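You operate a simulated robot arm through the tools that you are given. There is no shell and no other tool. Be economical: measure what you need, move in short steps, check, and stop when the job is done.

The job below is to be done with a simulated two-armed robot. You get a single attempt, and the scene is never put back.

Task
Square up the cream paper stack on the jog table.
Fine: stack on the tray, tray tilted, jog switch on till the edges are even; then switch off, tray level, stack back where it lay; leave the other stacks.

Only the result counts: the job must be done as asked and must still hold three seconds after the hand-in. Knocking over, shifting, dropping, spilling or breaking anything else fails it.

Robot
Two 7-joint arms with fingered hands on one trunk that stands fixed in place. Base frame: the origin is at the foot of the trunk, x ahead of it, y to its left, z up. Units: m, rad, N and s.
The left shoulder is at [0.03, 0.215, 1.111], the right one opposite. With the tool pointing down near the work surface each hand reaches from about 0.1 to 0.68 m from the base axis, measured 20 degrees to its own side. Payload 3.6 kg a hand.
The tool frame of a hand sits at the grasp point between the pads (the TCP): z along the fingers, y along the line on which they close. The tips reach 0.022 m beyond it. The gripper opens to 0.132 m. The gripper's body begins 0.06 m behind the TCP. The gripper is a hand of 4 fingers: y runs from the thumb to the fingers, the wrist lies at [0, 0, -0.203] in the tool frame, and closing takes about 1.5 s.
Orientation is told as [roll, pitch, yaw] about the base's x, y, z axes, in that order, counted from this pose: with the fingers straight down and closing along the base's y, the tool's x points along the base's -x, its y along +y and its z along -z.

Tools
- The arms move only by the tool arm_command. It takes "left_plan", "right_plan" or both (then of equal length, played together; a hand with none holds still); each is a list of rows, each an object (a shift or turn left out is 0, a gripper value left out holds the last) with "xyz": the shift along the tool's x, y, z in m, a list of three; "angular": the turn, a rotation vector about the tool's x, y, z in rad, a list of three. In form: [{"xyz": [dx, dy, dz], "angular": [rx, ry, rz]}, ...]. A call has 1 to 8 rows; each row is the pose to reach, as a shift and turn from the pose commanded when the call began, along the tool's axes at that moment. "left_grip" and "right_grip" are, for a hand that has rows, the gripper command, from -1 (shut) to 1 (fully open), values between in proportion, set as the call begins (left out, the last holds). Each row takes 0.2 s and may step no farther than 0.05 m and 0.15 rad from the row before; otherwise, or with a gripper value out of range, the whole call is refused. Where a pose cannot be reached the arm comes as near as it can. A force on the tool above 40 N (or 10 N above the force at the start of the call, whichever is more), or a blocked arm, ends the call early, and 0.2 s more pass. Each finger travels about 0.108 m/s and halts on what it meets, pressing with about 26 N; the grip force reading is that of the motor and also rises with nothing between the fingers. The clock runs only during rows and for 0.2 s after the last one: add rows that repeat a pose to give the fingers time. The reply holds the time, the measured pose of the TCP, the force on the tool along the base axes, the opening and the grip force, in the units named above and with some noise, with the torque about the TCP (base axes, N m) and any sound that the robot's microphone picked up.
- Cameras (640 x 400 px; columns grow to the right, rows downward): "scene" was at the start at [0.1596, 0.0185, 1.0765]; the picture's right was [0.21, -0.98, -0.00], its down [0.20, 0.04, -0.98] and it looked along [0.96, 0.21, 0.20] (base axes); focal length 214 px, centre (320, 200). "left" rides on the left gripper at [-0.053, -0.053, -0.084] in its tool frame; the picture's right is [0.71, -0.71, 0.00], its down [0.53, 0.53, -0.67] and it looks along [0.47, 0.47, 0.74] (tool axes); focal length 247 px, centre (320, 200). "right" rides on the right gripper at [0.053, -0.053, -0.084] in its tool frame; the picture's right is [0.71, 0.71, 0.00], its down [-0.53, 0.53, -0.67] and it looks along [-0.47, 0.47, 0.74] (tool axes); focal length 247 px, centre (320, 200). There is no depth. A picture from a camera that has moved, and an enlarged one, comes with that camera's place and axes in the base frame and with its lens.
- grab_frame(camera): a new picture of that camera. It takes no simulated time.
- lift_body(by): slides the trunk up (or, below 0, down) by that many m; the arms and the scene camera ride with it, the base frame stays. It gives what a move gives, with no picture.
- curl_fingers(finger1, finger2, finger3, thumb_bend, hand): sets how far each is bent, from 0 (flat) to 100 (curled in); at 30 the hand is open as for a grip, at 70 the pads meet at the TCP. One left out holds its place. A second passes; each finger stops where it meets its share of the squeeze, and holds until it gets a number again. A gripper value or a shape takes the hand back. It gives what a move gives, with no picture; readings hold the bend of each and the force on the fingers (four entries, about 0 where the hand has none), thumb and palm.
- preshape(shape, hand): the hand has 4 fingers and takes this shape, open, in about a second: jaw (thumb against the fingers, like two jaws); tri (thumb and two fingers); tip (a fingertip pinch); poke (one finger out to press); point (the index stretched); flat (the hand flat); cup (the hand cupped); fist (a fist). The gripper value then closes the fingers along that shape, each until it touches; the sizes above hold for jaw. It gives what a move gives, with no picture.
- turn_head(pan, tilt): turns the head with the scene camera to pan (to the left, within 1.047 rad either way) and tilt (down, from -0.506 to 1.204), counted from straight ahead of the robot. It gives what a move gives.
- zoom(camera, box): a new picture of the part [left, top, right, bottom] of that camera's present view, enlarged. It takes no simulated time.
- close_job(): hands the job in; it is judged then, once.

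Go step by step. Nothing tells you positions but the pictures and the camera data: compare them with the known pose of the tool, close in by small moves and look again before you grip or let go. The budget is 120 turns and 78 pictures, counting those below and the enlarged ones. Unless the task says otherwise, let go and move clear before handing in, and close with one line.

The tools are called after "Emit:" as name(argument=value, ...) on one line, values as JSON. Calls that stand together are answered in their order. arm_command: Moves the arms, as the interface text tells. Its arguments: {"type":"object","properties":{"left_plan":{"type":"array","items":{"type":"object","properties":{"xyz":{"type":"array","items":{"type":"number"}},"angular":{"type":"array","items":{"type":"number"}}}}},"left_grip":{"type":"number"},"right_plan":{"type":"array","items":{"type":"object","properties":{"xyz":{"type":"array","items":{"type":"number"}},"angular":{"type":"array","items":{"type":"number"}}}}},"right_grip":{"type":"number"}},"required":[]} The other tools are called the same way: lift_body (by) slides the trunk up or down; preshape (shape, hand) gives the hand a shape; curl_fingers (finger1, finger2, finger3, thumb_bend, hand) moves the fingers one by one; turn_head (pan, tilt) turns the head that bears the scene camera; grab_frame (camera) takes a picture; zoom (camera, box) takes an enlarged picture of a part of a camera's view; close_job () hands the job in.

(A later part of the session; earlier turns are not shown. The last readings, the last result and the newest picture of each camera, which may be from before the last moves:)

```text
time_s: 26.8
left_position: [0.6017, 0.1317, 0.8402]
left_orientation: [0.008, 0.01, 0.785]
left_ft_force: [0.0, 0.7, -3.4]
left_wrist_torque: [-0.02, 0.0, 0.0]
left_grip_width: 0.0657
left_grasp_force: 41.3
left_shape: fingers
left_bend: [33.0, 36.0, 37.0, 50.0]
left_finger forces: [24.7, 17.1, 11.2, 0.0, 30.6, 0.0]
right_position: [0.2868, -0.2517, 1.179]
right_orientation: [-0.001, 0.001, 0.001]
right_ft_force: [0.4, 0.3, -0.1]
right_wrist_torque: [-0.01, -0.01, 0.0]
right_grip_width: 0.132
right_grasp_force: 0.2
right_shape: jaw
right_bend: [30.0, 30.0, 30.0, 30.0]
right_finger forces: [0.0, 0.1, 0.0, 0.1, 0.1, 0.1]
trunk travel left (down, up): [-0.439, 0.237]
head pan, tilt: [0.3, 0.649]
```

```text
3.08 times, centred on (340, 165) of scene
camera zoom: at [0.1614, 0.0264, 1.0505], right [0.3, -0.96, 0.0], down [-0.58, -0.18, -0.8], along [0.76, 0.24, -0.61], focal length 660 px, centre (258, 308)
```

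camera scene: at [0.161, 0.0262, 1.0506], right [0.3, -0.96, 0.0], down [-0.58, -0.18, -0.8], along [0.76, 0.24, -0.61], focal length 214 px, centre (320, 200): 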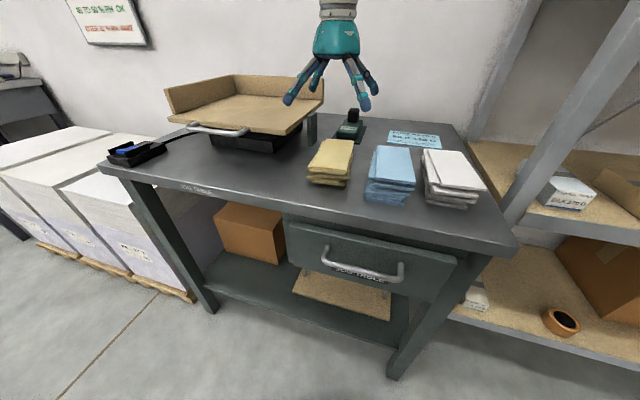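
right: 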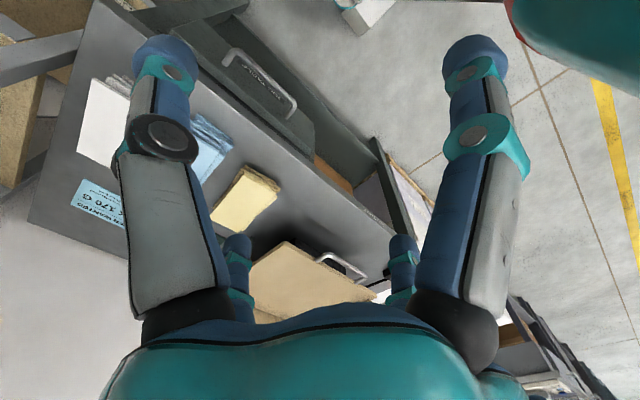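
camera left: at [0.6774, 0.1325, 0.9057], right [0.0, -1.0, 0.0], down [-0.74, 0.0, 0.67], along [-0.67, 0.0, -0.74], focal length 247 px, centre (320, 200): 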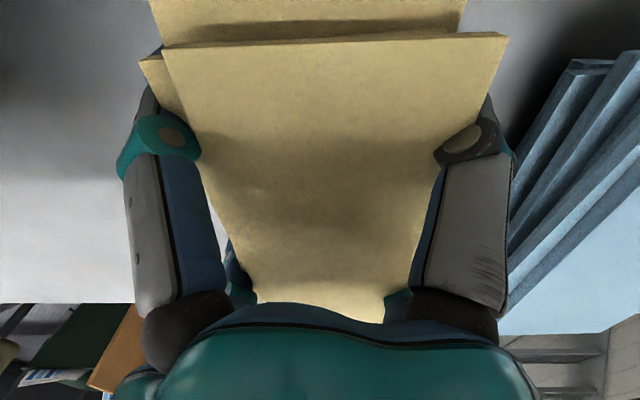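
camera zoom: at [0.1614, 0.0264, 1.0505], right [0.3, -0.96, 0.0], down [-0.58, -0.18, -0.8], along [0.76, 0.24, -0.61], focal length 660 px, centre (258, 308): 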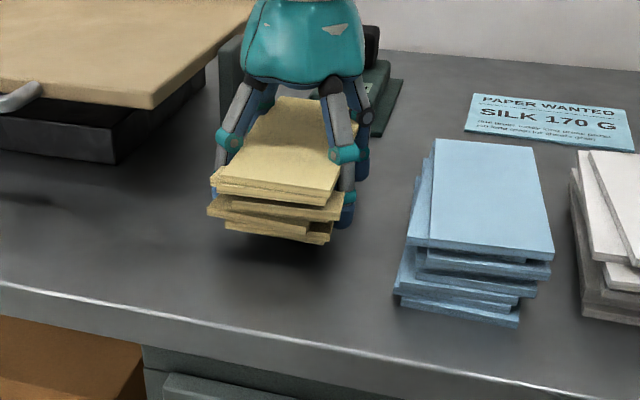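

The stack is lifted as one piece, weighing about 0.35 kg, and its bottom is about 0.034 below the TCP. I'll raise it above the tray height and carry it left over the tray, checking reach.

Emit:
arm_command(left_plan=[{"xyz": [0, 0, -0.04]}, {"xyz": [0, 0, -0.08]}, {"xyz": [0, 0, -0.12]}, {"xyz": [0, 0, -0.14]}])

Emit:
arm_command(left_plan=[{"xyz": [-0.035, 0.018, 0]}, {"xyz": [-0.07, 0.035, 0]}, {"xyz": [-0.11, 0.05, 0]}, {"xyz": [-0.15, 0.064, 0]}, {"xyz": [-0.18, 0.078, 0]}, {"xyz": [-0.212, 0.085, 0]}])

Emit:
grab_frame(camera="scene")

```text
time_s: 27.8
left_position: [0.6012, 0.1305, 0.9795]
left_orientation: [0.007, 0.012, 0.786]
left_ft_force: [-0.5, -0.6, -3.8]
left_wrist_torque: [-0.05, -0.03, 0.0]
left_grip_width: 0.0656
left_grasp_force: 42.3
left_shape: fingers
left_bend: [33.0, 36.0, 37.0, 50.0]
left_finger forces: [24.8, 17.1, 11.2, 0.0, 30.7, 0.0]
right_position: [0.2878, -0.2536, 1.1781]
right_orientation: [-0.001, 0.002, 0.001]
right_ft_force: [-0.6, -0.4, 0.3]
right_wrist_torque: [0.0, 0.02, -0.03]
right_grip_width: 0.132
right_grasp_force: 0.1
right_shape: jaw
right_bend: [30.0, 30.0, 30.0, 30.0]
right_finger forces: [0.0, 0.1, 0.0, 0.0, 0.0, 0.1]
trunk travel left (down, up): [-0.439, 0.237]
head pan, tilt: [0.3, 0.649]
```

```text
time_s: 29.2
left_position: [0.6447, 0.3142, 0.9813]
left_orientation: [0.006, 0.011, 0.785]
left_ft_force: [0.6, -0.8, -4.4]
left_wrist_torque: [-0.01, 0.0, 0.03]
left_grip_width: 0.0654
left_grasp_force: 42.3
left_shape: fingers
left_bend: [33.0, 36.0, 37.0, 50.0]
left_finger forces: [25.2, 17.8, 11.4, 0.1, 31.2, 0.0]
left hand out of reach, approached as far as the arm can: row 4, 5, 6
right_position: [0.2856, -0.2516, 1.18]
right_orientation: [0.0, 0.002, 0.001]
right_ft_force: [0.5, -0.2, 0.4]
right_wrist_torque: [-0.01, -0.01, 0.01]
right_grip_width: 0.1321
right_grasp_force: 0.1
right_shape: jaw
right_bend: [30.0, 30.0, 30.0, 30.0]
right_finger forces: [0.0, 0.0, 0.1, 0.0, 0.0, 0.1]
trunk travel left (down, up): [-0.439, 0.237]
head pan, tilt: [0.3, 0.649]
```

```text
47 pictures are left
camera scene: at [0.1612, 0.0267, 1.0506], right [0.3, -0.96, 0.0], down [-0.58, -0.18, -0.8], along [0.76, 0.23, -0.61], focal length 214 px, centre (320, 200)
```

scene: 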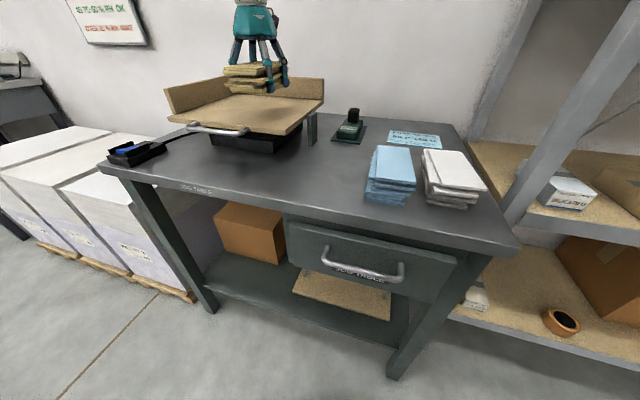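

The arm reaches out to x ≈ 0.645 with the hand upright, which puts the stack's bottom sheets just inside the tray's front edge. I'll enlarge to verify the stack over the tray before lowering.

Emit:
arm_command(left_plan=[{"xyz": [0, 0, 0.02]}])

Emit:
zoom(camera="scene", box=[150, 40, 350, 165])

Emit:
grab_frame(camera="left")

```text
time_s: 29.6
left_position: [0.6459, 0.3108, 0.9592]
left_orientation: [0.006, 0.011, 0.787]
left_ft_force: [0.6, 0.1, -4.1]
left_wrist_torque: [0.0, -0.01, 0.0]
left_grip_width: 0.0657
left_grasp_force: 42.9
left_shape: fingers
left_bend: [33.0, 36.0, 37.0, 50.0]
left_finger forces: [25.2, 17.9, 11.5, 0.1, 31.1, 0.0]
right_position: [0.2863, -0.2524, 1.1787]
right_orientation: [0.0, 0.001, 0.0]
right_ft_force: [0.3, 0.0, -0.2]
right_wrist_torque: [-0.03, 0.02, 0.02]
right_grip_width: 0.1317
right_grasp_force: 0.0
right_shape: jaw
right_bend: [30.0, 30.0, 30.0, 30.0]
right_finger forces: [0.0, 0.1, 0.0, 0.0, 0.0, 0.1]
trunk travel left (down, up): [-0.439, 0.237]
head pan, tilt: [0.3, 0.649]
```

```text
3.20 times, centred on (250, 102) of scene
camera zoom: at [0.1617, 0.0266, 1.0505], right [0.3, -0.96, 0.0], down [-0.58, -0.18, -0.8], along [0.76, 0.23, -0.61], focal length 686 px, centre (544, 512)
```

zoom: 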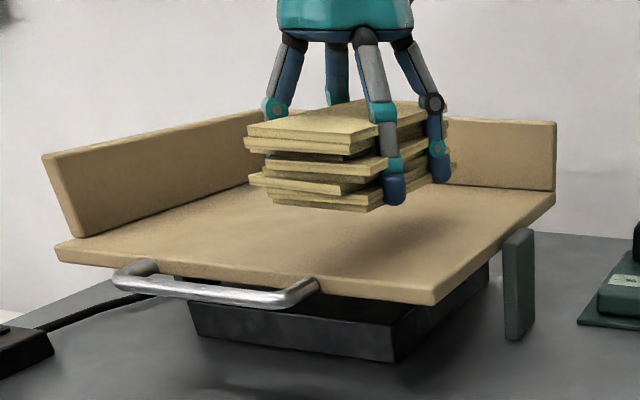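

```text
45 pictures are left
camera left: at [0.7232, 0.3111, 1.0421], right [0.0, -1.0, 0.0], down [-0.73, 0.0, 0.68], along [-0.68, 0.0, -0.73], focal length 247 px, centre (320, 200)
```

left: 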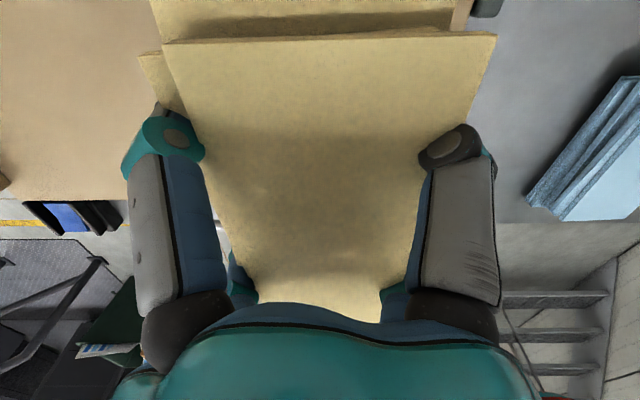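

The stack hangs properly over the tray. I'll lower it gently until contact.

Emit:
arm_command(left_plan=[{"xyz": [0, 0, 0.015]}, {"xyz": [0, 0, 0.026]}, {"xyz": [0, 0, 0.03]}, {"xyz": [0, 0, 0.034]}, {"xyz": [0, 0, 0.037]}])

Emit:
zoom(camera="scene", box=[150, 40, 350, 165])

```text
time_s: 30.8
left_position: [0.6436, 0.3085, 0.9219]
left_orientation: [0.008, 0.013, 0.788]
left_ft_force: [1.5, -0.1, -3.5]
left_wrist_torque: [-0.06, -0.03, 0.03]
left_grip_width: 0.0655
left_grasp_force: 43.0
left_shape: fingers
left_bend: [33.0, 36.0, 37.0, 50.0]
left_finger forces: [25.2, 17.9, 11.4, 0.0, 31.1, 0.1]
left hand out of reach, approached as far as the arm can: row 3, 4, 5
right_position: [0.2874, -0.2524, 1.1784]
right_orientation: [0.0, 0.001, -0.001]
right_ft_force: [-0.5, -0.1, 0.5]
right_wrist_torque: [0.02, 0.0, -0.01]
right_grip_width: 0.1317
right_grasp_force: 0.0
right_shape: jaw
right_bend: [30.0, 30.0, 30.0, 30.0]
right_finger forces: [0.0, 0.1, 0.0, 0.0, 0.0, 0.1]
trunk travel left (down, up): [-0.439, 0.237]
head pan, tilt: [0.3, 0.649]
```

```text
3.20 times, centred on (250, 102) of scene
camera zoom: at [0.1614, 0.0263, 1.0506], right [0.3, -0.96, 0.0], down [-0.58, -0.18, -0.8], along [0.76, 0.24, -0.61], focal length 686 px, centre (544, 512)
```

zoom: 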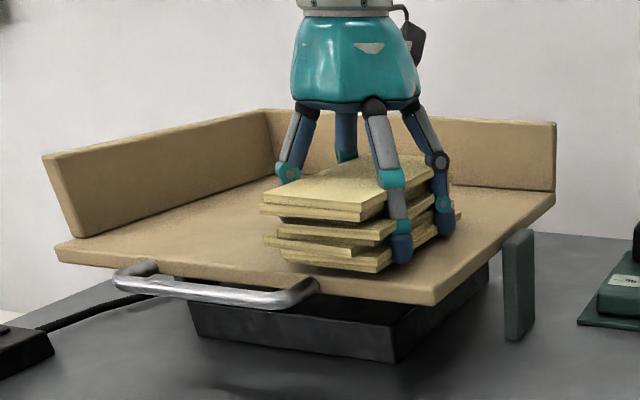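

The stack is just above the tray surface and its weight is still on the hand. I'll lower a few more millimetres.

Emit:
arm_command(left_plan=[{"xyz": [0.003, 0, 0.003]}, {"xyz": [0.003, 0, 0.006]}, {"xyz": [0.003, 0, 0.009]}])

```text
time_s: 31.6
left_position: [0.6427, 0.3062, 0.9154]
left_orientation: [0.003, 0.009, 0.786]
left_ft_force: [-1.1, 1.9, 9.2]
left_wrist_torque: [-0.45, -0.49, 0.03]
left_grip_width: 0.0654
left_grasp_force: 49.4
left_shape: fingers
left_bend: [33.0, 36.0, 37.0, 51.0]
left_finger forces: [25.4, 17.9, 11.6, 0.1, 43.8, 0.0]
right_position: [0.2859, -0.253, 1.1805]
right_orientation: [0.0, 0.0, 0.0]
right_ft_force: [0.8, -0.3, -0.3]
right_wrist_torque: [0.02, -0.03, -0.01]
right_grip_width: 0.132
right_grasp_force: 0.0
right_shape: jaw
right_bend: [30.0, 30.0, 30.0, 30.0]
right_finger forces: [0.0, 0.0, 0.1, 0.0, 0.0, 0.1]
trunk travel left (down, up): [-0.439, 0.237]
head pan, tilt: [0.3, 0.649]
```

The stack has touched down, with about 9 N of support. I'll open the fingers and rise straight up.

Emit:
curl_fingers(hand="left", finger1=5, finger2=5, finger3=5, thumb_bend=5)

Emit:
arm_command(left_plan=[{"xyz": [0, 0, -0.03]}, {"xyz": [0, 0, -0.07]}, {"xyz": [0, 0, -0.11]}])

Emit:
zoom(camera="scene", box=[100, 40, 350, 196])

Emit:
grab_frame(camera="left")

```text
time_s: 32.6
left_position: [0.6427, 0.3062, 0.9123]
left_orientation: [0.007, 0.011, 0.786]
left_ft_force: [-0.2, 0.7, -0.5]
left_wrist_torque: [0.02, -0.01, -0.01]
left_grip_width: 0.1215
left_grasp_force: 0.1
left_shape: fingers
left_bend: [5.0, 5.0, 5.0, 5.0]
left_finger forces: [0.0, 0.0, 0.0, 0.1, 0.0, 0.1]
right_position: [0.2855, -0.2522, 1.1796]
right_orientation: [0.0, 0.0, 0.0]
right_ft_force: [-0.3, -0.3, 0.4]
right_wrist_torque: [-0.05, 0.0, 0.01]
right_grip_width: 0.1319
right_grasp_force: 0.0
right_shape: jaw
right_bend: [30.0, 30.0, 30.0, 30.0]
right_finger forces: [0.1, 0.0, 0.1, 0.1, 0.0, 0.1]
trunk travel left (down, up): [-0.439, 0.237]
head pan, tilt: [0.3, 0.649]
```

```text
time_s: 33.4
left_position: [0.6416, 0.3035, 1.0217]
left_orientation: [0.007, 0.01, 0.787]
left_ft_force: [0.1, 0.8, 0.0]
left_wrist_torque: [0.0, -0.01, -0.01]
left_grip_width: 0.1213
left_grasp_force: 0.0
left_shape: fingers
left_bend: [5.0, 5.0, 5.0, 5.0]
left_finger forces: [0.0, 0.0, 0.0, 0.1, 0.0, 0.0]
right_position: [0.2857, -0.2521, 1.1772]
right_orientation: [-0.001, 0.0, -0.001]
right_ft_force: [-0.2, -1.1, 0.5]
right_wrist_torque: [0.02, 0.02, -0.05]
right_grip_width: 0.1319
right_grasp_force: 0.0
right_shape: jaw
right_bend: [30.0, 30.0, 30.0, 30.0]
right_finger forces: [0.1, 0.1, 0.1, 0.1, 0.0, 0.1]
trunk travel left (down, up): [-0.439, 0.237]
head pan, tilt: [0.3, 0.649]
```

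```text
2.56 times, centred on (225, 118) of scene
camera zoom: at [0.1606, 0.0259, 1.0507], right [0.3, -0.96, 0.0], down [-0.58, -0.18, -0.8], along [0.76, 0.24, -0.6], focal length 549 px, centre (563, 410)
```

zoom: 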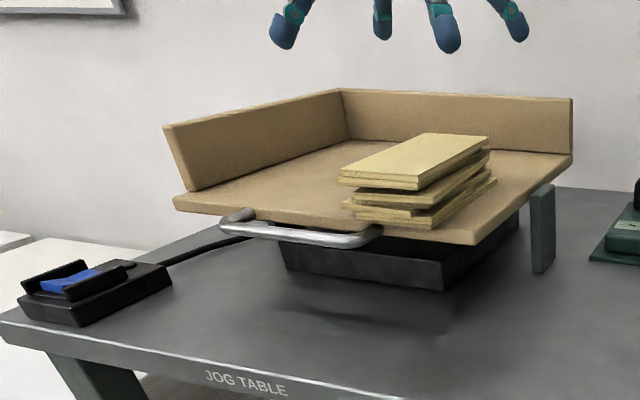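

```text
42 pictures are left
camera left: at [0.7184, 0.3056, 1.1049], right [0.0, -1.0, 0.0], down [-0.74, 0.0, 0.68], along [-0.68, 0.0, -0.74], focal length 247 px, centre (320, 200)
```

left: 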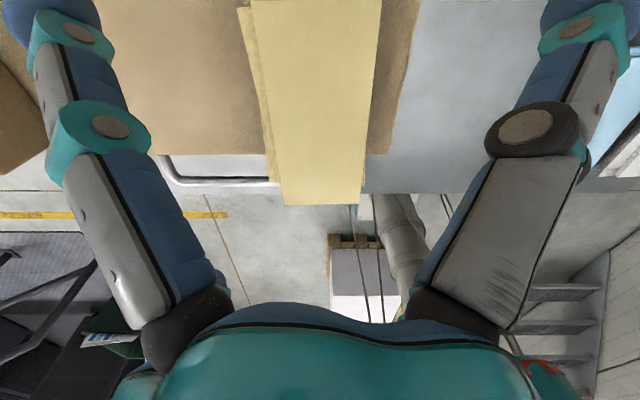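

The stack sits on the tray. Next comes the tray handle, a bar at about x 0.545, y 0.33–0.465, z 0.88. I'll back the left hand off and pitch it forward so one finger can hook under the bar.

Emit:
arm_command(left_plan=[{"xyz": [0.01, 0.037, 0], "angular": [0, 0, 0.131]}, {"xyz": [0.02, 0.074, 0], "angular": [0, 0, 0.262]}, {"xyz": [0.03, 0.111, 0], "angular": [0, 0, 0.393]}, {"xyz": [0.04, 0.148, 0], "angular": [0, 0, 0.524]}, {"xyz": [0.05, 0.185, 0], "angular": [0, 0, 0.655]}, {"xyz": [0.06, 0.2227, 0], "angular": [0, 0, 0.785]}])

Emit:
curl_fingers(hand="left", finger1=0, finger2=0, finger3=45, thumb_bend=0)

Emit:
arm_command(left_plan=[{"angular": [0, -0.145, 0]}, {"angular": [0, -0.29, 0]}, {"angular": [0, -0.435, 0]}, {"angular": [0, -0.58, 0]}, {"angular": [0, -0.72, 0]}, {"angular": [0, -0.86, 0]}, {"angular": [0, -1.0, 0]}])

Emit:
grab_frame(camera="scene")

```text
time_s: 34.8
left_position: [0.4416, 0.4218, 1.0271]
left_orientation: [-0.004, 0.011, -0.001]
left_ft_force: [0.4, -0.5, -0.8]
left_wrist_torque: [0.01, -0.02, 0.04]
left_grip_width: 0.1214
left_grasp_force: 0.0
left_shape: fingers
left_bend: [5.0, 5.0, 5.0, 5.0]
left_finger forces: [0.0, 0.0, 0.0, 0.0, 0.0, 0.1]
right_position: [0.2845, -0.2512, 1.1787]
right_orientation: [0.0, -0.001, -0.001]
right_ft_force: [-0.8, 0.1, -0.3]
right_wrist_torque: [0.03, 0.0, -0.01]
right_grip_width: 0.1318
right_grasp_force: 0.1
right_shape: jaw
right_bend: [30.0, 30.0, 30.0, 30.0]
right_finger forces: [0.0, 0.1, 0.1, 0.0, 0.1, 0.0]
trunk travel left (down, up): [-0.439, 0.237]
head pan, tilt: [0.3, 0.649]
```

```text
time_s: 35.8
left_position: [0.4414, 0.4199, 1.0256]
left_orientation: [-0.003, 0.012, 0.001]
left_ft_force: [0.3, -1.0, 0.0]
left_wrist_torque: [0.03, -0.01, 0.02]
left_grip_width: 0.1234
left_grasp_force: 0.0
left_shape: fingers
left_bend: [1.0, 1.0, 45.0, 0.0]
left_finger forces: [0.1, 0.0, 0.0, 0.0, 0.0, 0.0]
right_position: [0.2869, -0.2512, 1.1784]
right_orientation: [-0.001, -0.001, 0.0]
right_ft_force: [0.2, -0.8, 0.0]
right_wrist_torque: [-0.01, -0.03, -0.05]
right_grip_width: 0.1319
right_grasp_force: 0.1
right_shape: jaw
right_bend: [30.0, 30.0, 30.0, 30.0]
right_finger forces: [0.0, 0.1, 0.0, 0.0, 0.0, 0.0]
trunk travel left (down, up): [-0.439, 0.237]
head pan, tilt: [0.3, 0.649]
```

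```text
time_s: 37.4
left_position: [0.4428, 0.421, 1.0256]
left_orientation: [-0.007, -0.988, 0.007]
left_ft_force: [0.2, 0.4, 0.1]
left_wrist_torque: [0.0, -0.03, -0.04]
left_grip_width: 0.1237
left_grasp_force: 0.1
left_shape: fingers
left_bend: [1.0, 1.0, 45.0, 0.0]
left_finger forces: [0.0, 0.0, 0.0, 0.1, 0.0, 0.0]
right_position: [0.2861, -0.2519, 1.1798]
right_orientation: [0.001, -0.001, 0.0]
right_ft_force: [0.1, -0.8, 0.3]
right_wrist_torque: [-0.01, 0.02, 0.01]
right_grip_width: 0.132
right_grasp_force: 0.0
right_shape: jaw
right_bend: [30.0, 30.0, 30.0, 30.0]
right_finger forces: [0.0, 0.0, 0.1, 0.0, 0.0, 0.0]
trunk travel left (down, up): [-0.439, 0.237]
head pan, tilt: [0.3, 0.649]
```

```text
41 pictures are left
camera scene: at [0.1605, 0.0263, 1.0507], right [0.3, -0.96, 0.0], down [-0.58, -0.18, -0.8], along [0.76, 0.24, -0.6], focal length 214 px, centre (320, 200)
```

scene: 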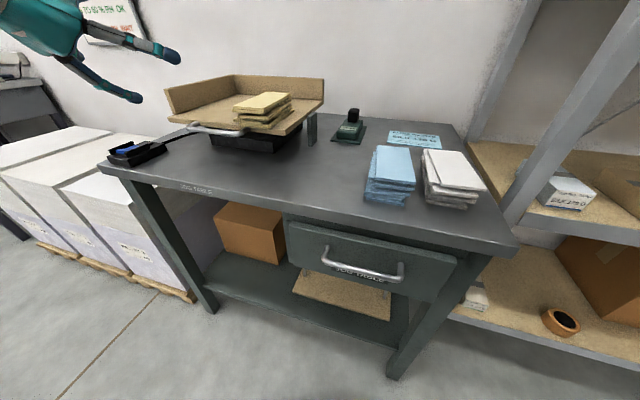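

The hand is pitched and clear of everything. I'll lower it in front of the handle and look.

Emit:
arm_command(left_plan=[{"xyz": [0.0325, 0, 0.0213]}, {"xyz": [0.065, 0, 0.0425]}, {"xyz": [0.0975, 0, 0.0637]}, {"xyz": [0.129, 0, 0.085]}])

Emit:
turn_head(pan=0.6, tilt=0.5)

Emit:
grab_frame(camera="scene")

Emit:
grab_frame(camera="left")

```text
time_s: 38.4
left_position: [0.4406, 0.4207, 0.8699]
left_orientation: [-0.004, -0.989, 0.003]
left_ft_force: [0.8, -0.1, -0.9]
left_wrist_torque: [-0.01, 0.01, 0.0]
left_grip_width: 0.1236
left_grasp_force: 0.0
left_shape: fingers
left_bend: [1.0, 1.0, 45.0, 0.0]
left_finger forces: [0.0, 0.0, 0.0, 0.1, 0.1, 0.0]
right_position: [0.2872, -0.2523, 1.1777]
right_orientation: [-0.001, -0.001, -0.003]
right_ft_force: [0.6, -0.2, 0.0]
right_wrist_torque: [-0.01, 0.02, 0.02]
right_grip_width: 0.132
right_grasp_force: 0.3
right_shape: jaw
right_bend: [30.0, 30.0, 30.0, 30.0]
right_finger forces: [0.0, 0.0, 0.1, 0.0, 0.1, 0.0]
trunk travel left (down, up): [-0.439, 0.237]
head pan, tilt: [0.3, 0.649]
```

```text
time_s: 39.2
left_position: [0.4408, 0.4204, 0.87]
left_orientation: [-0.006, -0.988, 0.005]
left_ft_force: [-0.6, 0.6, 0.0]
left_wrist_torque: [-0.01, -0.05, -0.05]
left_grip_width: 0.1236
left_grasp_force: 0.0
left_shape: fingers
left_bend: [1.0, 1.0, 45.0, 0.0]
left_finger forces: [0.0, 0.0, 0.1, 0.0, 0.0, 0.0]
right_position: [0.2852, -0.253, 1.1792]
right_orientation: [0.0, 0.001, 0.0]
right_ft_force: [-0.1, 0.6, 0.3]
right_wrist_torque: [-0.01, 0.0, 0.02]
right_grip_width: 0.1319
right_grasp_force: 0.1
right_shape: jaw
right_bend: [30.0, 30.0, 30.0, 30.0]
right_finger forces: [0.0, 0.1, 0.0, 0.0, 0.1, 0.0]
trunk travel left (down, up): [-0.439, 0.237]
head pan, tilt: [0.6, 0.499]
```

```text
40 pictures are left
camera scene: at [0.1527, 0.0519, 1.0641], right [0.56, -0.83, 0.0], down [-0.4, -0.27, -0.88], along [0.72, 0.5, -0.48], focal length 214 px, centre (320, 200)
```

scene: 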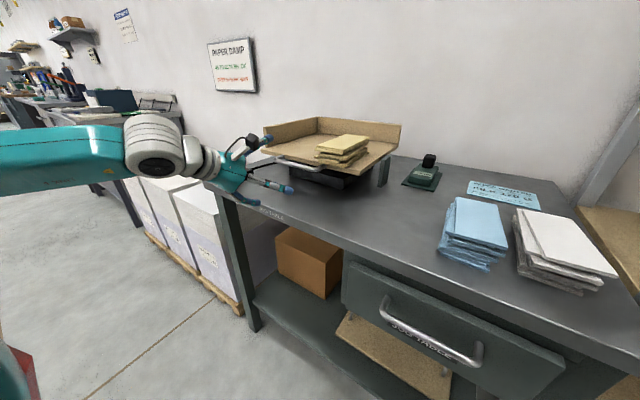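

```text
39 pictures are left
camera left: at [0.4007, 0.3673, 0.9612], right [-0.39, -0.71, -0.59], down [-0.85, 0.53, -0.07], along [0.36, 0.47, -0.81], focal length 247 px, centre (320, 200)
```

left: 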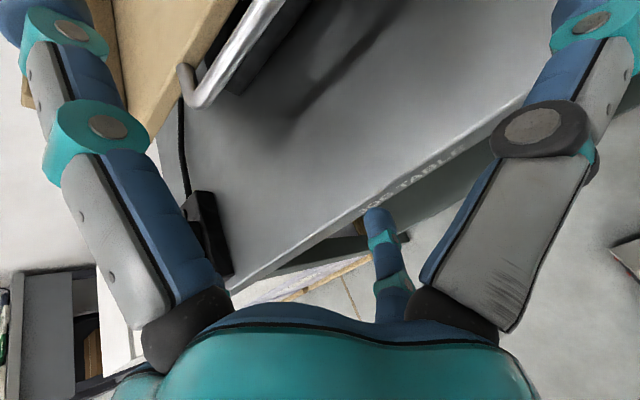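

The wrist view shows the bar at about (0.548, 0.33–0.47, 0.88). I'll roll the hand 45° about its axis so that two digits pass below the bar and two above, clear of the stack.

Emit:
arm_command(left_plan=[{"xyz": [0, 0.005, 0], "angular": [0, 0, -0.131]}, {"xyz": [0, 0.01, 0], "angular": [0, 0, -0.262]}, {"xyz": [0, 0.015, 0], "angular": [0, 0, -0.393]}, {"xyz": [0, 0.02, 0], "angular": [0, 0, -0.524]}, {"xyz": [-0.004, 0.022, -0.003], "angular": [0, 0, -0.655]}, {"xyz": [-0.0083, 0.024, -0.0055], "angular": [0, 0, -0.785]}])

Emit:
curl_fingers(hand="left", finger1=15, finger2=42, finger3=42, thumb_bend=15)

Emit:
grab_frame(camera="left")

Emit:
zoom(camera="scene", box=[190, 90, 400, 222])

```text
time_s: 40.6
left_position: [0.4425, 0.4453, 0.8803]
left_orientation: [-0.824, -0.627, 1.072]
left_ft_force: [-0.3, -0.5, -0.7]
left_wrist_torque: [0.0, 0.0, 0.01]
left_grip_width: 0.1238
left_grasp_force: 0.1
left_shape: fingers
left_bend: [1.0, 1.0, 45.0, 0.0]
left_finger forces: [0.0, 0.0, 0.0, 0.0, 0.1, 0.1]
right_position: [0.285, -0.2525, 1.1778]
right_orientation: [0.001, 0.0, 0.0]
right_ft_force: [-0.7, -0.1, -0.7]
right_wrist_torque: [0.02, 0.01, 0.03]
right_grip_width: 0.1319
right_grasp_force: 0.0
right_shape: jaw
right_bend: [30.0, 30.0, 30.0, 30.0]
right_finger forces: [0.0, 0.0, 0.0, 0.0, 0.0, 0.1]
trunk travel left (down, up): [-0.439, 0.237]
head pan, tilt: [0.6, 0.499]
```

```text
time_s: 41.6
left_position: [0.4426, 0.446, 0.8798]
left_orientation: [-0.822, -0.631, 1.069]
left_ft_force: [-0.3, -0.2, -0.2]
left_wrist_torque: [0.03, 0.0, 0.02]
left_grip_width: 0.1095
left_grasp_force: 0.1
left_shape: fingers
left_bend: [15.0, 42.0, 42.0, 15.0]
left_finger forces: [0.0, 0.1, 0.0, 0.0, 0.0, 0.0]
right_position: [0.2849, -0.2521, 1.1784]
right_orientation: [-0.001, -0.001, 0.0]
right_ft_force: [-1.0, 0.6, 0.6]
right_wrist_torque: [0.05, -0.04, -0.01]
right_grip_width: 0.1318
right_grasp_force: 0.1
right_shape: jaw
right_bend: [30.0, 30.0, 30.0, 30.0]
right_finger forces: [0.0, 0.1, 0.1, 0.1, 0.1, 0.0]
trunk travel left (down, up): [-0.439, 0.237]
head pan, tilt: [0.6, 0.499]
```

```text
38 pictures are left
camera left: at [0.4134, 0.4461, 0.9893], right [0.0, -1.0, 0.0], down [-0.97, 0.0, -0.25], along [0.25, 0.0, -0.97], focal length 247 px, centre (320, 200)
```

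left: 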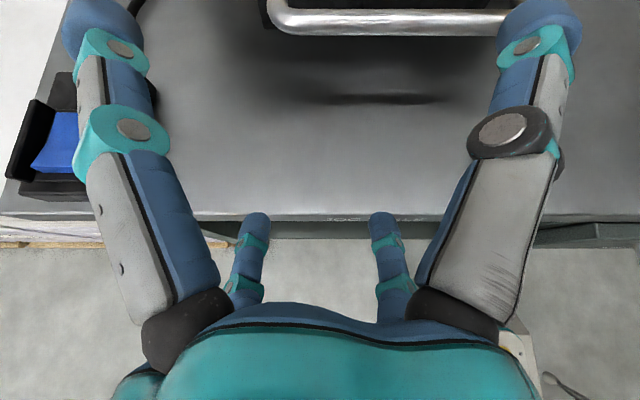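

```text
3.03 times, centred on (295, 156) of scene
camera zoom: at [0.1527, 0.0519, 1.0641], right [0.56, -0.83, 0.0], down [-0.4, -0.27, -0.88], along [0.72, 0.5, -0.48], focal length 650 px, centre (396, 333)
```

zoom: 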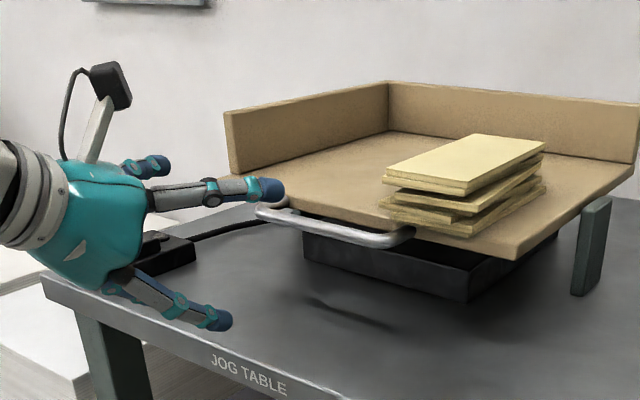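

The view is clear: the bar is at x 0.545, y 0.34–0.47, level with the TCP. I'll move forward so it passes between the upper and lower digits.

Emit:
curl_fingers(hand="left", finger1=22, finger2=45, finger3=45, thumb_bend=22)

Emit:
arm_command(left_plan=[{"xyz": [-0.0107, -0.0173, 0.03]}, {"xyz": [-0.0193, -0.031, 0.054]}, {"xyz": [-0.026, -0.042, 0.073]}, {"xyz": [-0.0321, -0.0519, 0.0902]}])

Emit:
grab_frame(camera="left")

Emit:
zoom(camera="scene", box=[190, 90, 400, 222])

```text
time_s: 42.6
left_position: [0.4405, 0.4459, 0.8804]
left_orientation: [-0.82, -0.629, 1.068]
left_ft_force: [0.2, 0.1, 0.3]
left_wrist_torque: [0.0, -0.02, -0.01]
left_grip_width: 0.0997
left_grasp_force: 0.0
left_shape: fingers
left_bend: [22.0, 45.0, 45.0, 22.0]
left_finger forces: [0.0, 0.0, 0.0, 0.0, 0.0, 0.1]
right_position: [0.2861, -0.2528, 1.1781]
right_orientation: [0.001, -0.001, -0.001]
right_ft_force: [0.0, 1.0, 0.6]
right_wrist_torque: [0.02, 0.0, 0.01]
right_grip_width: 0.1318
right_grasp_force: 0.1
right_shape: jaw
right_bend: [30.0, 30.0, 30.0, 30.0]
right_finger forces: [0.0, 0.0, 0.1, 0.0, 0.1, 0.0]
trunk travel left (down, up): [-0.439, 0.237]
head pan, tilt: [0.6, 0.499]
```

```text
time_s: 43.6
left_position: [0.5494, 0.4319, 0.8812]
left_orientation: [-0.822, -0.631, 1.068]
left_ft_force: [-1.1, 0.4, 0.8]
left_wrist_torque: [0.0, 0.03, -0.02]
left_grip_width: 0.0997
left_grasp_force: 0.0
left_shape: fingers
left_bend: [22.0, 45.0, 45.0, 22.0]
left_finger forces: [0.0, 0.0, 0.0, 0.0, 0.0, 0.0]
right_position: [0.2865, -0.2531, 1.179]
right_orientation: [0.0, 0.001, -0.001]
right_ft_force: [-0.3, 0.0, 0.7]
right_wrist_torque: [0.0, -0.03, -0.03]
right_grip_width: 0.132
right_grasp_force: 0.1
right_shape: jaw
right_bend: [30.0, 30.0, 30.0, 30.0]
right_finger forces: [0.1, 0.0, 0.1, 0.1, 0.1, 0.0]
trunk travel left (down, up): [-0.439, 0.237]
head pan, tilt: [0.6, 0.499]
```

```text
36 pictures are left
camera left: at [0.5212, 0.4331, 0.9912], right [0.0, -1.0, 0.0], down [-0.97, 0.0, -0.25], along [0.25, 0.0, -0.97], focal length 247 px, centre (320, 200)
```

left: 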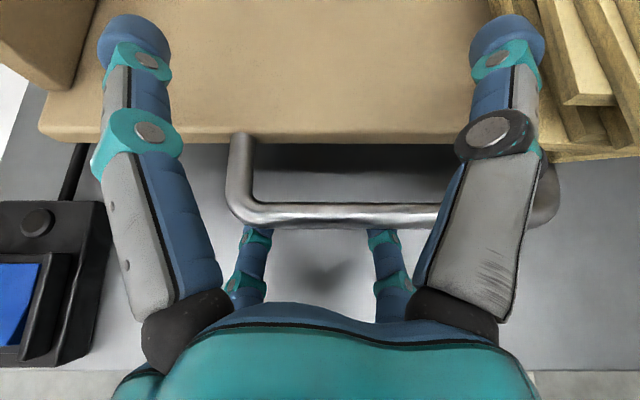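

```text
3.03 times, centred on (295, 156) of scene
camera zoom: at [0.1532, 0.0519, 1.064], right [0.56, -0.83, 0.0], down [-0.4, -0.27, -0.88], along [0.72, 0.5, -0.48], focal length 650 px, centre (396, 333)
```

zoom: 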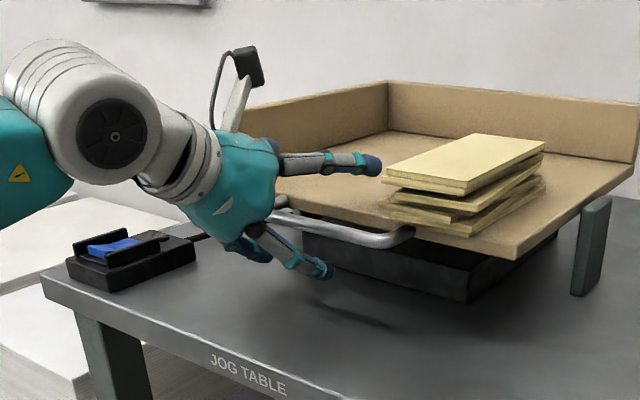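

The lower digits are now under the bar. I'll go slightly deeper and lift slowly to see how the tray swings.

Emit:
arm_command(left_plan=[{"xyz": [-0.0047, -0.0047, 0.01]}, {"xyz": [-0.0165, -0.0165, -0.001]}, {"xyz": [-0.0254, -0.0254, -0.0093]}, {"xyz": [-0.0342, -0.0342, -0.0175]}, {"xyz": [-0.0431, -0.0431, -0.0258]}])

Emit:
zoom(camera="scene", box=[190, 90, 400, 222])

```text
time_s: 44.8
left_position: [0.5622, 0.4314, 0.947]
left_orientation: [-0.821, -0.629, 1.07]
left_ft_force: [1.1, 0.2, -2.1]
left_wrist_torque: [0.11, -0.06, 0.0]
left_grip_width: 0.0998
left_grasp_force: 0.7
left_shape: fingers
left_bend: [22.0, 45.0, 44.0, 22.0]
left_finger forces: [0.0, 0.3, 1.3, 0.0, 0.0, 0.0]
right_position: [0.2865, -0.2518, 1.1787]
right_orientation: [0.0, 0.0, 0.0]
right_ft_force: [0.6, 0.2, -0.3]
right_wrist_torque: [0.0, -0.03, 0.02]
right_grip_width: 0.1319
right_grasp_force: 0.1
right_shape: jaw
right_bend: [30.0, 30.0, 30.0, 30.0]
right_finger forces: [0.0, 0.0, 0.0, 0.0, 0.0, 0.0]
trunk travel left (down, up): [-0.439, 0.237]
head pan, tilt: [0.6, 0.499]
```

```text
3.03 times, centred on (295, 156) of scene
camera zoom: at [0.1531, 0.052, 1.064], right [0.56, -0.83, 0.0], down [-0.4, -0.27, -0.88], along [0.72, 0.5, -0.48], focal length 650 px, centre (396, 333)
```

zoom: 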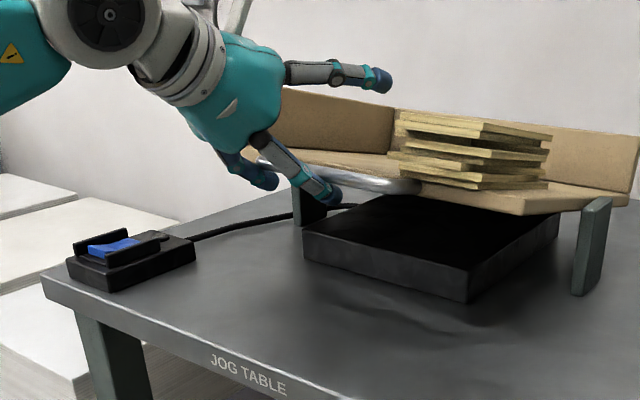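

The tray swings easily about a pivot near x ≈ 0.70, carrying the stack. I'll raise it a little more, then ease the hand down to see whether it holds its tilt.

Emit:
arm_command(left_plan=[{"xyz": [-0.009, -0.009, -0.008]}, {"xyz": [-0.0185, -0.0185, -0.0145]}])

Emit:
zoom(camera="scene", box=[190, 90, 400, 222])

Emit:
arm_command(left_plan=[{"xyz": [0.009, 0.009, 0.008]}, {"xyz": [0.0177, 0.0177, 0.0165]}])

Emit:
zoom(camera="scene", box=[190, 90, 400, 222])

```text
time_s: 45.4
left_position: [0.5646, 0.4371, 0.9642]
left_orientation: [-0.793, -0.619, 1.057]
left_ft_force: [-5.5, 8.5, -36.9]
left_wrist_torque: [1.61, -0.39, -0.23]
left_grip_width: 0.0998
left_grasp_force: 15.1
left_shape: fingers
left_bend: [22.0, 40.0, 36.0, 22.0]
left_finger forces: [0.0, 4.7, 26.4, 0.0, 0.0, 0.0]
right_position: [0.2892, -0.2495, 1.178]
right_orientation: [-0.004, 0.004, 0.0]
right_ft_force: [1.0, -0.9, 0.2]
right_wrist_torque: [0.0, 0.0, 0.04]
right_grip_width: 0.1318
right_grasp_force: 0.0
right_shape: jaw
right_bend: [30.0, 30.0, 30.0, 30.0]
right_finger forces: [0.0, 0.1, 0.0, 0.1, 0.0, 0.0]
trunk travel left (down, up): [-0.439, 0.237]
head pan, tilt: [0.6, 0.499]
```

```text
3.03 times, centred on (295, 156) of scene
camera zoom: at [0.1553, 0.0548, 1.063], right [0.56, -0.83, 0.0], down [-0.4, -0.27, -0.88], along [0.72, 0.49, -0.48], focal length 650 px, centre (396, 333)
```

zoom: 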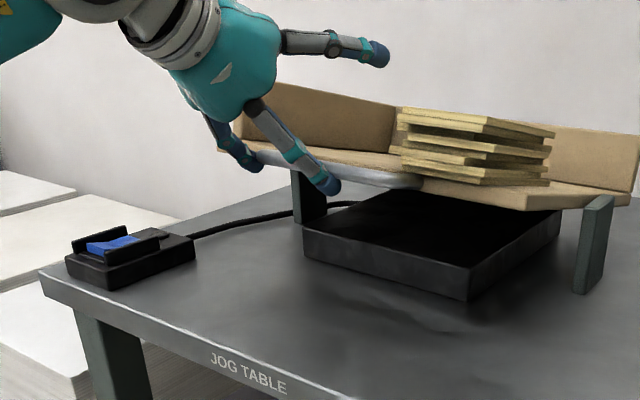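

```text
time_s: 46.0
left_position: [0.5637, 0.4316, 0.951]
left_orientation: [-0.832, -0.631, 1.075]
left_ft_force: [-3.2, -0.4, -1.3]
left_wrist_torque: [0.02, 0.07, -0.03]
left_grip_width: 0.0998
left_grasp_force: 0.9
left_shape: fingers
left_bend: [22.0, 44.0, 42.0, 22.0]
left_finger forces: [0.1, 0.8, 2.0, 0.0, 0.0, 0.1]
right_position: [0.2863, -0.2524, 1.1793]
right_orientation: [-0.001, 0.0, 0.0]
right_ft_force: [-0.4, 0.6, -0.4]
right_wrist_torque: [0.01, 0.01, 0.02]
right_grip_width: 0.1317
right_grasp_force: 0.0
right_shape: jaw
right_bend: [30.0, 30.0, 30.0, 30.0]
right_finger forces: [0.0, 0.0, 0.0, 0.0, 0.1, 0.0]
trunk travel left (down, up): [-0.439, 0.237]
head pan, tilt: [0.6, 0.499]
```

```text
3.03 times, centred on (295, 156) of scene
camera zoom: at [0.153, 0.0519, 1.0643], right [0.56, -0.83, 0.0], down [-0.4, -0.27, -0.88], along [0.72, 0.5, -0.48], focal length 650 px, centre (396, 333)
```

zoom: 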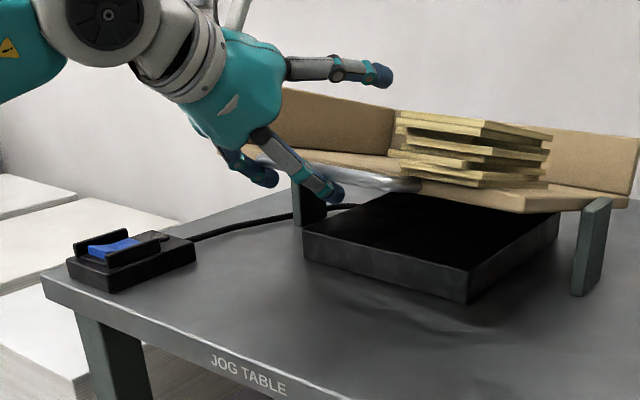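

The tray reached its upper stop at roughly 14–15°. Now I'll lower the hand to check whether the tilt holds by itself.

Emit:
arm_command(left_plan=[{"xyz": [0.009, 0.009, 0.008]}, {"xyz": [0.0177, 0.0177, 0.0165]}])

Emit:
zoom(camera="scene", box=[190, 90, 400, 222])

```text
time_s: 46.6
left_position: [0.5657, 0.4322, 0.9172]
left_orientation: [-0.824, -0.63, 1.07]
left_ft_force: [0.8, -0.4, -0.2]
left_wrist_torque: [0.01, -0.02, 0.01]
left_grip_width: 0.0996
left_grasp_force: 0.0
left_shape: fingers
left_bend: [22.0, 45.0, 45.0, 22.0]
left_finger forces: [0.0, 0.1, 0.0, 0.0, 0.0, 0.1]
right_position: [0.285, -0.2523, 1.1789]
right_orientation: [0.0, 0.001, -0.001]
right_ft_force: [0.4, 0.4, -0.8]
right_wrist_torque: [0.0, -0.02, 0.02]
right_grip_width: 0.132
right_grasp_force: 0.0
right_shape: jaw
right_bend: [30.0, 30.0, 30.0, 30.0]
right_finger forces: [0.1, 0.0, 0.1, 0.0, 0.1, 0.1]
trunk travel left (down, up): [-0.439, 0.237]
head pan, tilt: [0.6, 0.499]
```

```text
3.03 times, centred on (295, 156) of scene
camera zoom: at [0.1529, 0.052, 1.0641], right [0.56, -0.83, 0.0], down [-0.4, -0.27, -0.88], along [0.72, 0.5, -0.48], focal length 650 px, centre (396, 333)
```

zoom: 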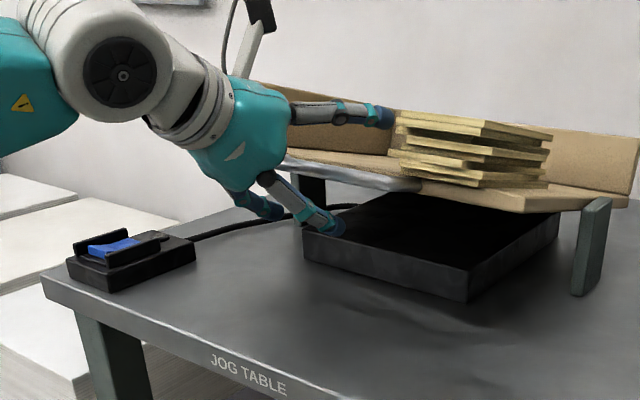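

The tray keeps its tilt by itself and the stack hasn't slid. I'll back the hand out and study the switch.

Emit:
arm_command(left_plan=[{"xyz": [0.0169, 0.0169, -0.0362]}, {"xyz": [0.0337, 0.0337, -0.0724]}, {"xyz": [0.0506, 0.0506, -0.1086]}])

Emit:
arm_command(left_plan=[{"xyz": [-0.018, -0.018, -0.019], "angular": [0, 0, 0.13]}, {"xyz": [-0.037, -0.037, -0.037], "angular": [0, 0, 0.26]}, {"xyz": [-0.055, -0.055, -0.055], "angular": [0, 0, 0.39]}, {"xyz": [-0.06, -0.06, -0.06], "angular": [0, 0, 0.52]}, {"xyz": [-0.06, -0.06, -0.06], "angular": [0, 0, 0.65]}, {"xyz": [-0.06, -0.06, -0.06], "angular": [0, 0, 0.785]}])

Emit:
preshape(hand="left", shape="poke")

Emit:
zoom(camera="scene", box=[190, 140, 270, 200])

Emit:
grab_frame(camera="scene")

```text
time_s: 47.4
left_position: [0.434, 0.4297, 0.9174]
left_orientation: [-0.823, -0.629, 1.07]
left_ft_force: [0.0, 0.3, 0.5]
left_wrist_torque: [0.02, 0.02, 0.01]
left_grip_width: 0.0997
left_grasp_force: 0.0
left_shape: fingers
left_bend: [22.0, 45.0, 45.0, 22.0]
left_finger forces: [0.1, 0.1, 0.1, 0.0, 0.0, 0.1]
right_position: [0.2844, -0.2539, 1.1785]
right_orientation: [0.002, 0.0, -0.001]
right_ft_force: [-0.9, -0.6, 0.3]
right_wrist_torque: [-0.01, -0.06, -0.03]
right_grip_width: 0.1317
right_grasp_force: 0.1
right_shape: jaw
right_bend: [30.0, 30.0, 30.0, 30.0]
right_finger forces: [0.0, 0.0, 0.0, 0.1, 0.1, 0.1]
trunk travel left (down, up): [-0.439, 0.237]
head pan, tilt: [0.6, 0.499]
```

```text
time_s: 48.8
left_position: [0.4306, 0.4308, 1.0202]
left_orientation: [-0.001, -0.987, 0.0]
left_ft_force: [0.4, 0.8, -0.3]
left_wrist_torque: [-0.01, -0.01, -0.01]
left_grip_width: 0.0999
left_grasp_force: 0.1
left_shape: fingers
left_bend: [22.0, 45.0, 45.0, 22.0]
left_finger forces: [0.0, 0.0, 0.1, 0.0, 0.0, 0.0]
right_position: [0.2855, -0.2519, 1.1779]
right_orientation: [-0.001, 0.0, -0.001]
right_ft_force: [0.6, 0.1, 0.7]
right_wrist_torque: [0.02, 0.0, 0.01]
right_grip_width: 0.132
right_grasp_force: 0.1
right_shape: jaw
right_bend: [30.0, 30.0, 30.0, 30.0]
right_finger forces: [0.0, 0.0, 0.1, 0.0, 0.0, 0.0]
trunk travel left (down, up): [-0.439, 0.237]
head pan, tilt: [0.6, 0.499]
```

```text
time_s: 49.7
left_position: [0.4317, 0.4318, 1.0203]
left_orientation: [-0.005, -0.989, 0.006]
left_ft_force: [-0.2, 0.4, -0.2]
left_wrist_torque: [0.0, 0.01, -0.01]
left_grip_width: 0.0
left_grasp_force: 0.0
left_shape: poke
left_bend: [100.0, 100.0, 100.0, 91.0]
left_finger forces: [0.1, 0.1, 0.0, 0.0, 0.0, 0.1]
right_position: [0.2857, -0.2524, 1.1781]
right_orientation: [0.0, 0.0, 0.001]
right_ft_force: [-0.3, -0.2, 0.7]
right_wrist_torque: [0.0, 0.0, 0.01]
right_grip_width: 0.1317
right_grasp_force: 0.1
right_shape: jaw
right_bend: [30.0, 30.0, 30.0, 30.0]
right_finger forces: [0.1, 0.0, 0.0, 0.0, 0.0, 0.0]
trunk travel left (down, up): [-0.439, 0.237]
head pan, tilt: [0.6, 0.499]
```

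```text
6.67 times, centred on (230, 170) of scene
camera zoom: at [0.1527, 0.052, 1.0641], right [0.56, -0.83, 0.0], down [-0.4, -0.27, -0.88], along [0.72, 0.5, -0.48], focal length 1430 px, centre (920, 400)
```

zoom: 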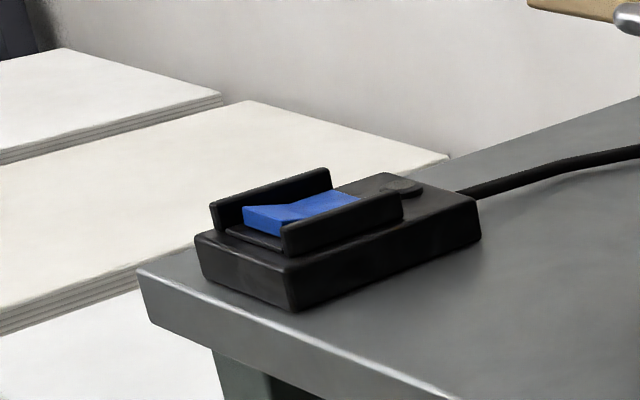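

```text
29 pictures are left
camera scene: at [0.1527, 0.052, 1.0641], right [0.56, -0.83, 0.0], down [-0.4, -0.27, -0.88], along [0.72, 0.5, -0.48], focal length 214 px, centre (320, 200)
```

scene: 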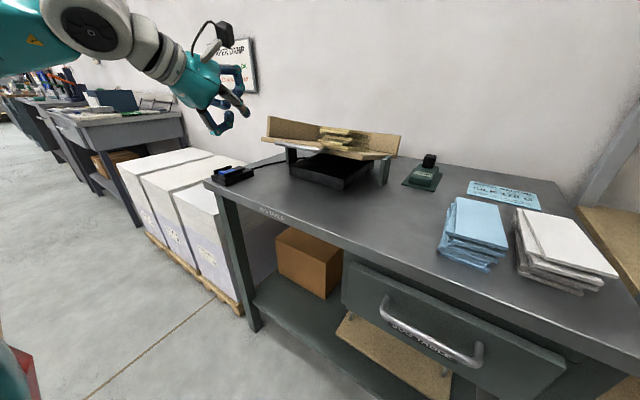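

The tray is fully tilted and holding. I'll turn the hand upright and yaw it so that the wrist camera looks at the switch, then check which end of the rocker stands up.

Emit:
arm_command(left_plan=[{"xyz": [-0.005, 0.015, 0.007], "angular": [0, 0.142, 0]}, {"xyz": [-0.01, 0.03, 0.014], "angular": [0, 0.284, 0]}, {"xyz": [-0.015, 0.045, 0.021], "angular": [0, 0.426, 0]}, {"xyz": [-0.02, 0.06, 0.028], "angular": [0, 0.568, 0]}, {"xyz": [-0.025, 0.075, 0.035], "angular": [0, 0.71, 0]}, {"xyz": [-0.03, 0.09, 0.042], "angular": [0, 0.85, 0]}, {"xyz": [-0.033, 0.1, 0.048], "angular": [0, 0.989, 0]}])

Emit:
curl_fingers(hand="left", finger1=100, finger2=100, finger3=42, thumb_bend=100)

Emit:
arm_command(left_plan=[{"xyz": [0, 0, 0], "angular": [0, 0, 0.131]}, {"xyz": [0, 0, 0.02], "angular": [0, 0, 0.262]}, {"xyz": [0, 0, 0.04], "angular": [0, 0, 0.393]}, {"xyz": [0, 0.01, 0.06], "angular": [0, 0, 0.524]}, {"xyz": [0, 0.02, 0.08], "angular": [0, 0, 0.655]}, {"xyz": [0, 0.03, 0.1], "angular": [0, 0, 0.785]}])

Emit:
grab_frame(camera="left")

```text
time_s: 51.3
left_position: [0.4894, 0.5322, 1.0228]
left_orientation: [-0.003, 0.005, 0.0]
left_ft_force: [0.2, -0.1, 0.0]
left_wrist_torque: [-0.01, 0.0, 0.02]
left_grip_width: 0.0001
left_grasp_force: 0.1
left_shape: poke
left_bend: [100.0, 100.0, 100.0, 91.0]
left_finger forces: [0.0, 0.0, 0.0, 0.0, 0.1, 0.1]
right_position: [0.2859, -0.2524, 1.179]
right_orientation: [0.001, 0.002, -0.001]
right_ft_force: [0.2, 0.4, 0.1]
right_wrist_torque: [-0.02, 0.01, 0.01]
right_grip_width: 0.1318
right_grasp_force: 0.1
right_shape: jaw
right_bend: [30.0, 30.0, 30.0, 30.0]
right_finger forces: [0.0, 0.0, 0.1, 0.0, 0.1, 0.1]
trunk travel left (down, up): [-0.439, 0.237]
head pan, tilt: [0.6, 0.499]
```

```text
time_s: 52.3
left_position: [0.489, 0.5318, 1.0215]
left_orientation: [-0.003, 0.003, 0.0]
left_ft_force: [0.0, 0.4, -0.4]
left_wrist_torque: [0.0, 0.01, 0.01]
left_grip_width: 0.0016
left_grasp_force: 0.1
left_shape: fingers
left_bend: [100.0, 100.0, 42.0, 83.0]
left_finger forces: [0.0, 0.0, 0.0, 0.1, 0.1, 0.0]
right_position: [0.2869, -0.2524, 1.1792]
right_orientation: [0.002, 0.0, 0.0]
right_ft_force: [-0.2, 0.5, -0.2]
right_wrist_torque: [-0.04, 0.01, 0.01]
right_grip_width: 0.1317
right_grasp_force: 0.0
right_shape: jaw
right_bend: [30.0, 30.0, 30.0, 30.0]
right_finger forces: [0.0, 0.0, 0.0, 0.0, 0.0, 0.0]
trunk travel left (down, up): [-0.439, 0.237]
head pan, tilt: [0.6, 0.499]
```

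```text
time_s: 53.7
left_position: [0.4892, 0.5602, 0.9186]
left_orientation: [-0.005, -0.002, -0.786]
left_ft_force: [-0.3, -0.3, -0.3]
left_wrist_torque: [0.0, -0.03, 0.01]
left_grip_width: 0.0013
left_grasp_force: 0.1
left_shape: fingers
left_bend: [100.0, 100.0, 42.0, 83.0]
left_finger forces: [0.0, 0.0, 0.0, 0.0, 0.0, 0.1]
right_position: [0.2871, -0.2528, 1.1788]
right_orientation: [-0.001, 0.004, 0.0]
right_ft_force: [0.2, 0.0, -0.1]
right_wrist_torque: [0.02, 0.0, 0.02]
right_grip_width: 0.1319
right_grasp_force: 0.1
right_shape: jaw
right_bend: [30.0, 30.0, 30.0, 30.0]
right_finger forces: [0.1, 0.1, 0.0, 0.1, 0.1, 0.0]
trunk travel left (down, up): [-0.439, 0.237]
head pan, tilt: [0.6, 0.499]
```

```text
28 pictures are left
camera left: at [0.4894, 0.4853, 1.0025], right [-1.0, 0.0, 0.0], down [0.0, 0.75, 0.67], along [0.0, 0.67, -0.75], focal length 247 px, centre (320, 200)
```

left: 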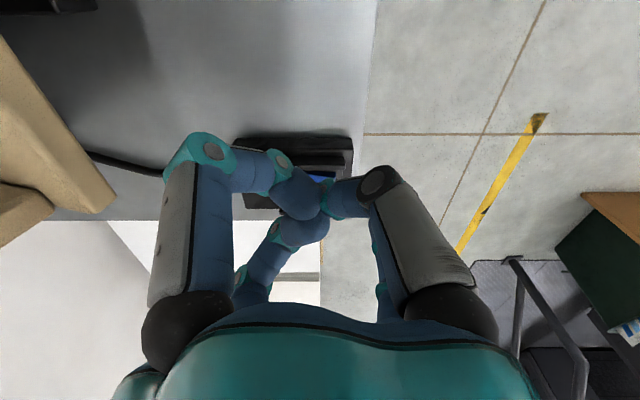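

The curled fingers block the view of the switch. I'll open them partly and zoom in.

Emit:
curl_fingers(hand="left", finger1=25, finger2=25, finger3=25, thumb_bend=20)

Emit:
zoom(camera="left", box=[220, 100, 400, 215])

```text
time_s: 54.7
left_position: [0.4888, 0.5589, 0.9186]
left_orientation: [-0.003, -0.002, -0.785]
left_ft_force: [-0.1, -0.6, 0.0]
left_wrist_torque: [0.0, 0.03, -0.01]
left_grip_width: 0.0984
left_grasp_force: 0.0
left_shape: fingers
left_bend: [25.0, 25.0, 25.0, 20.0]
left_finger forces: [0.0, 0.1, 0.1, 0.0, 0.1, 0.1]
right_position: [0.2861, -0.2529, 1.1785]
right_orientation: [0.0, -0.001, 0.0]
right_ft_force: [0.4, 0.6, -0.5]
right_wrist_torque: [-0.02, 0.0, -0.02]
right_grip_width: 0.1322
right_grasp_force: 0.0
right_shape: jaw
right_bend: [30.0, 30.0, 30.0, 30.0]
right_finger forces: [0.0, 0.0, 0.1, 0.0, 0.1, 0.0]
trunk travel left (down, up): [-0.439, 0.237]
head pan, tilt: [0.6, 0.499]
```

```text
3.48 times, centred on (310, 158) of left
camera zoom: at [0.4893, 0.4852, 1.0032], right [-1.0, 0.0, 0.0], down [0.0, 0.75, 0.67], along [0.0, 0.67, -0.75], focal length 859 px, centre (355, 348)
```

zoom: 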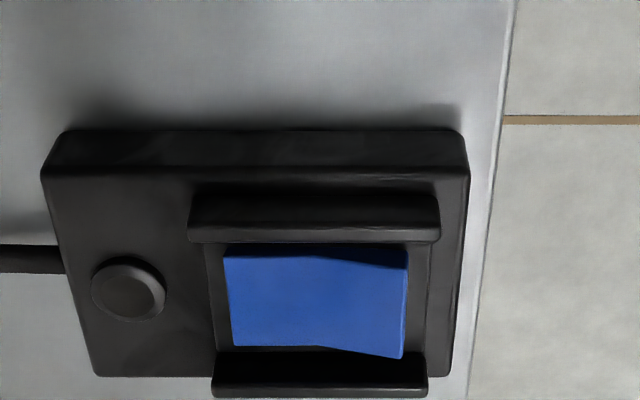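

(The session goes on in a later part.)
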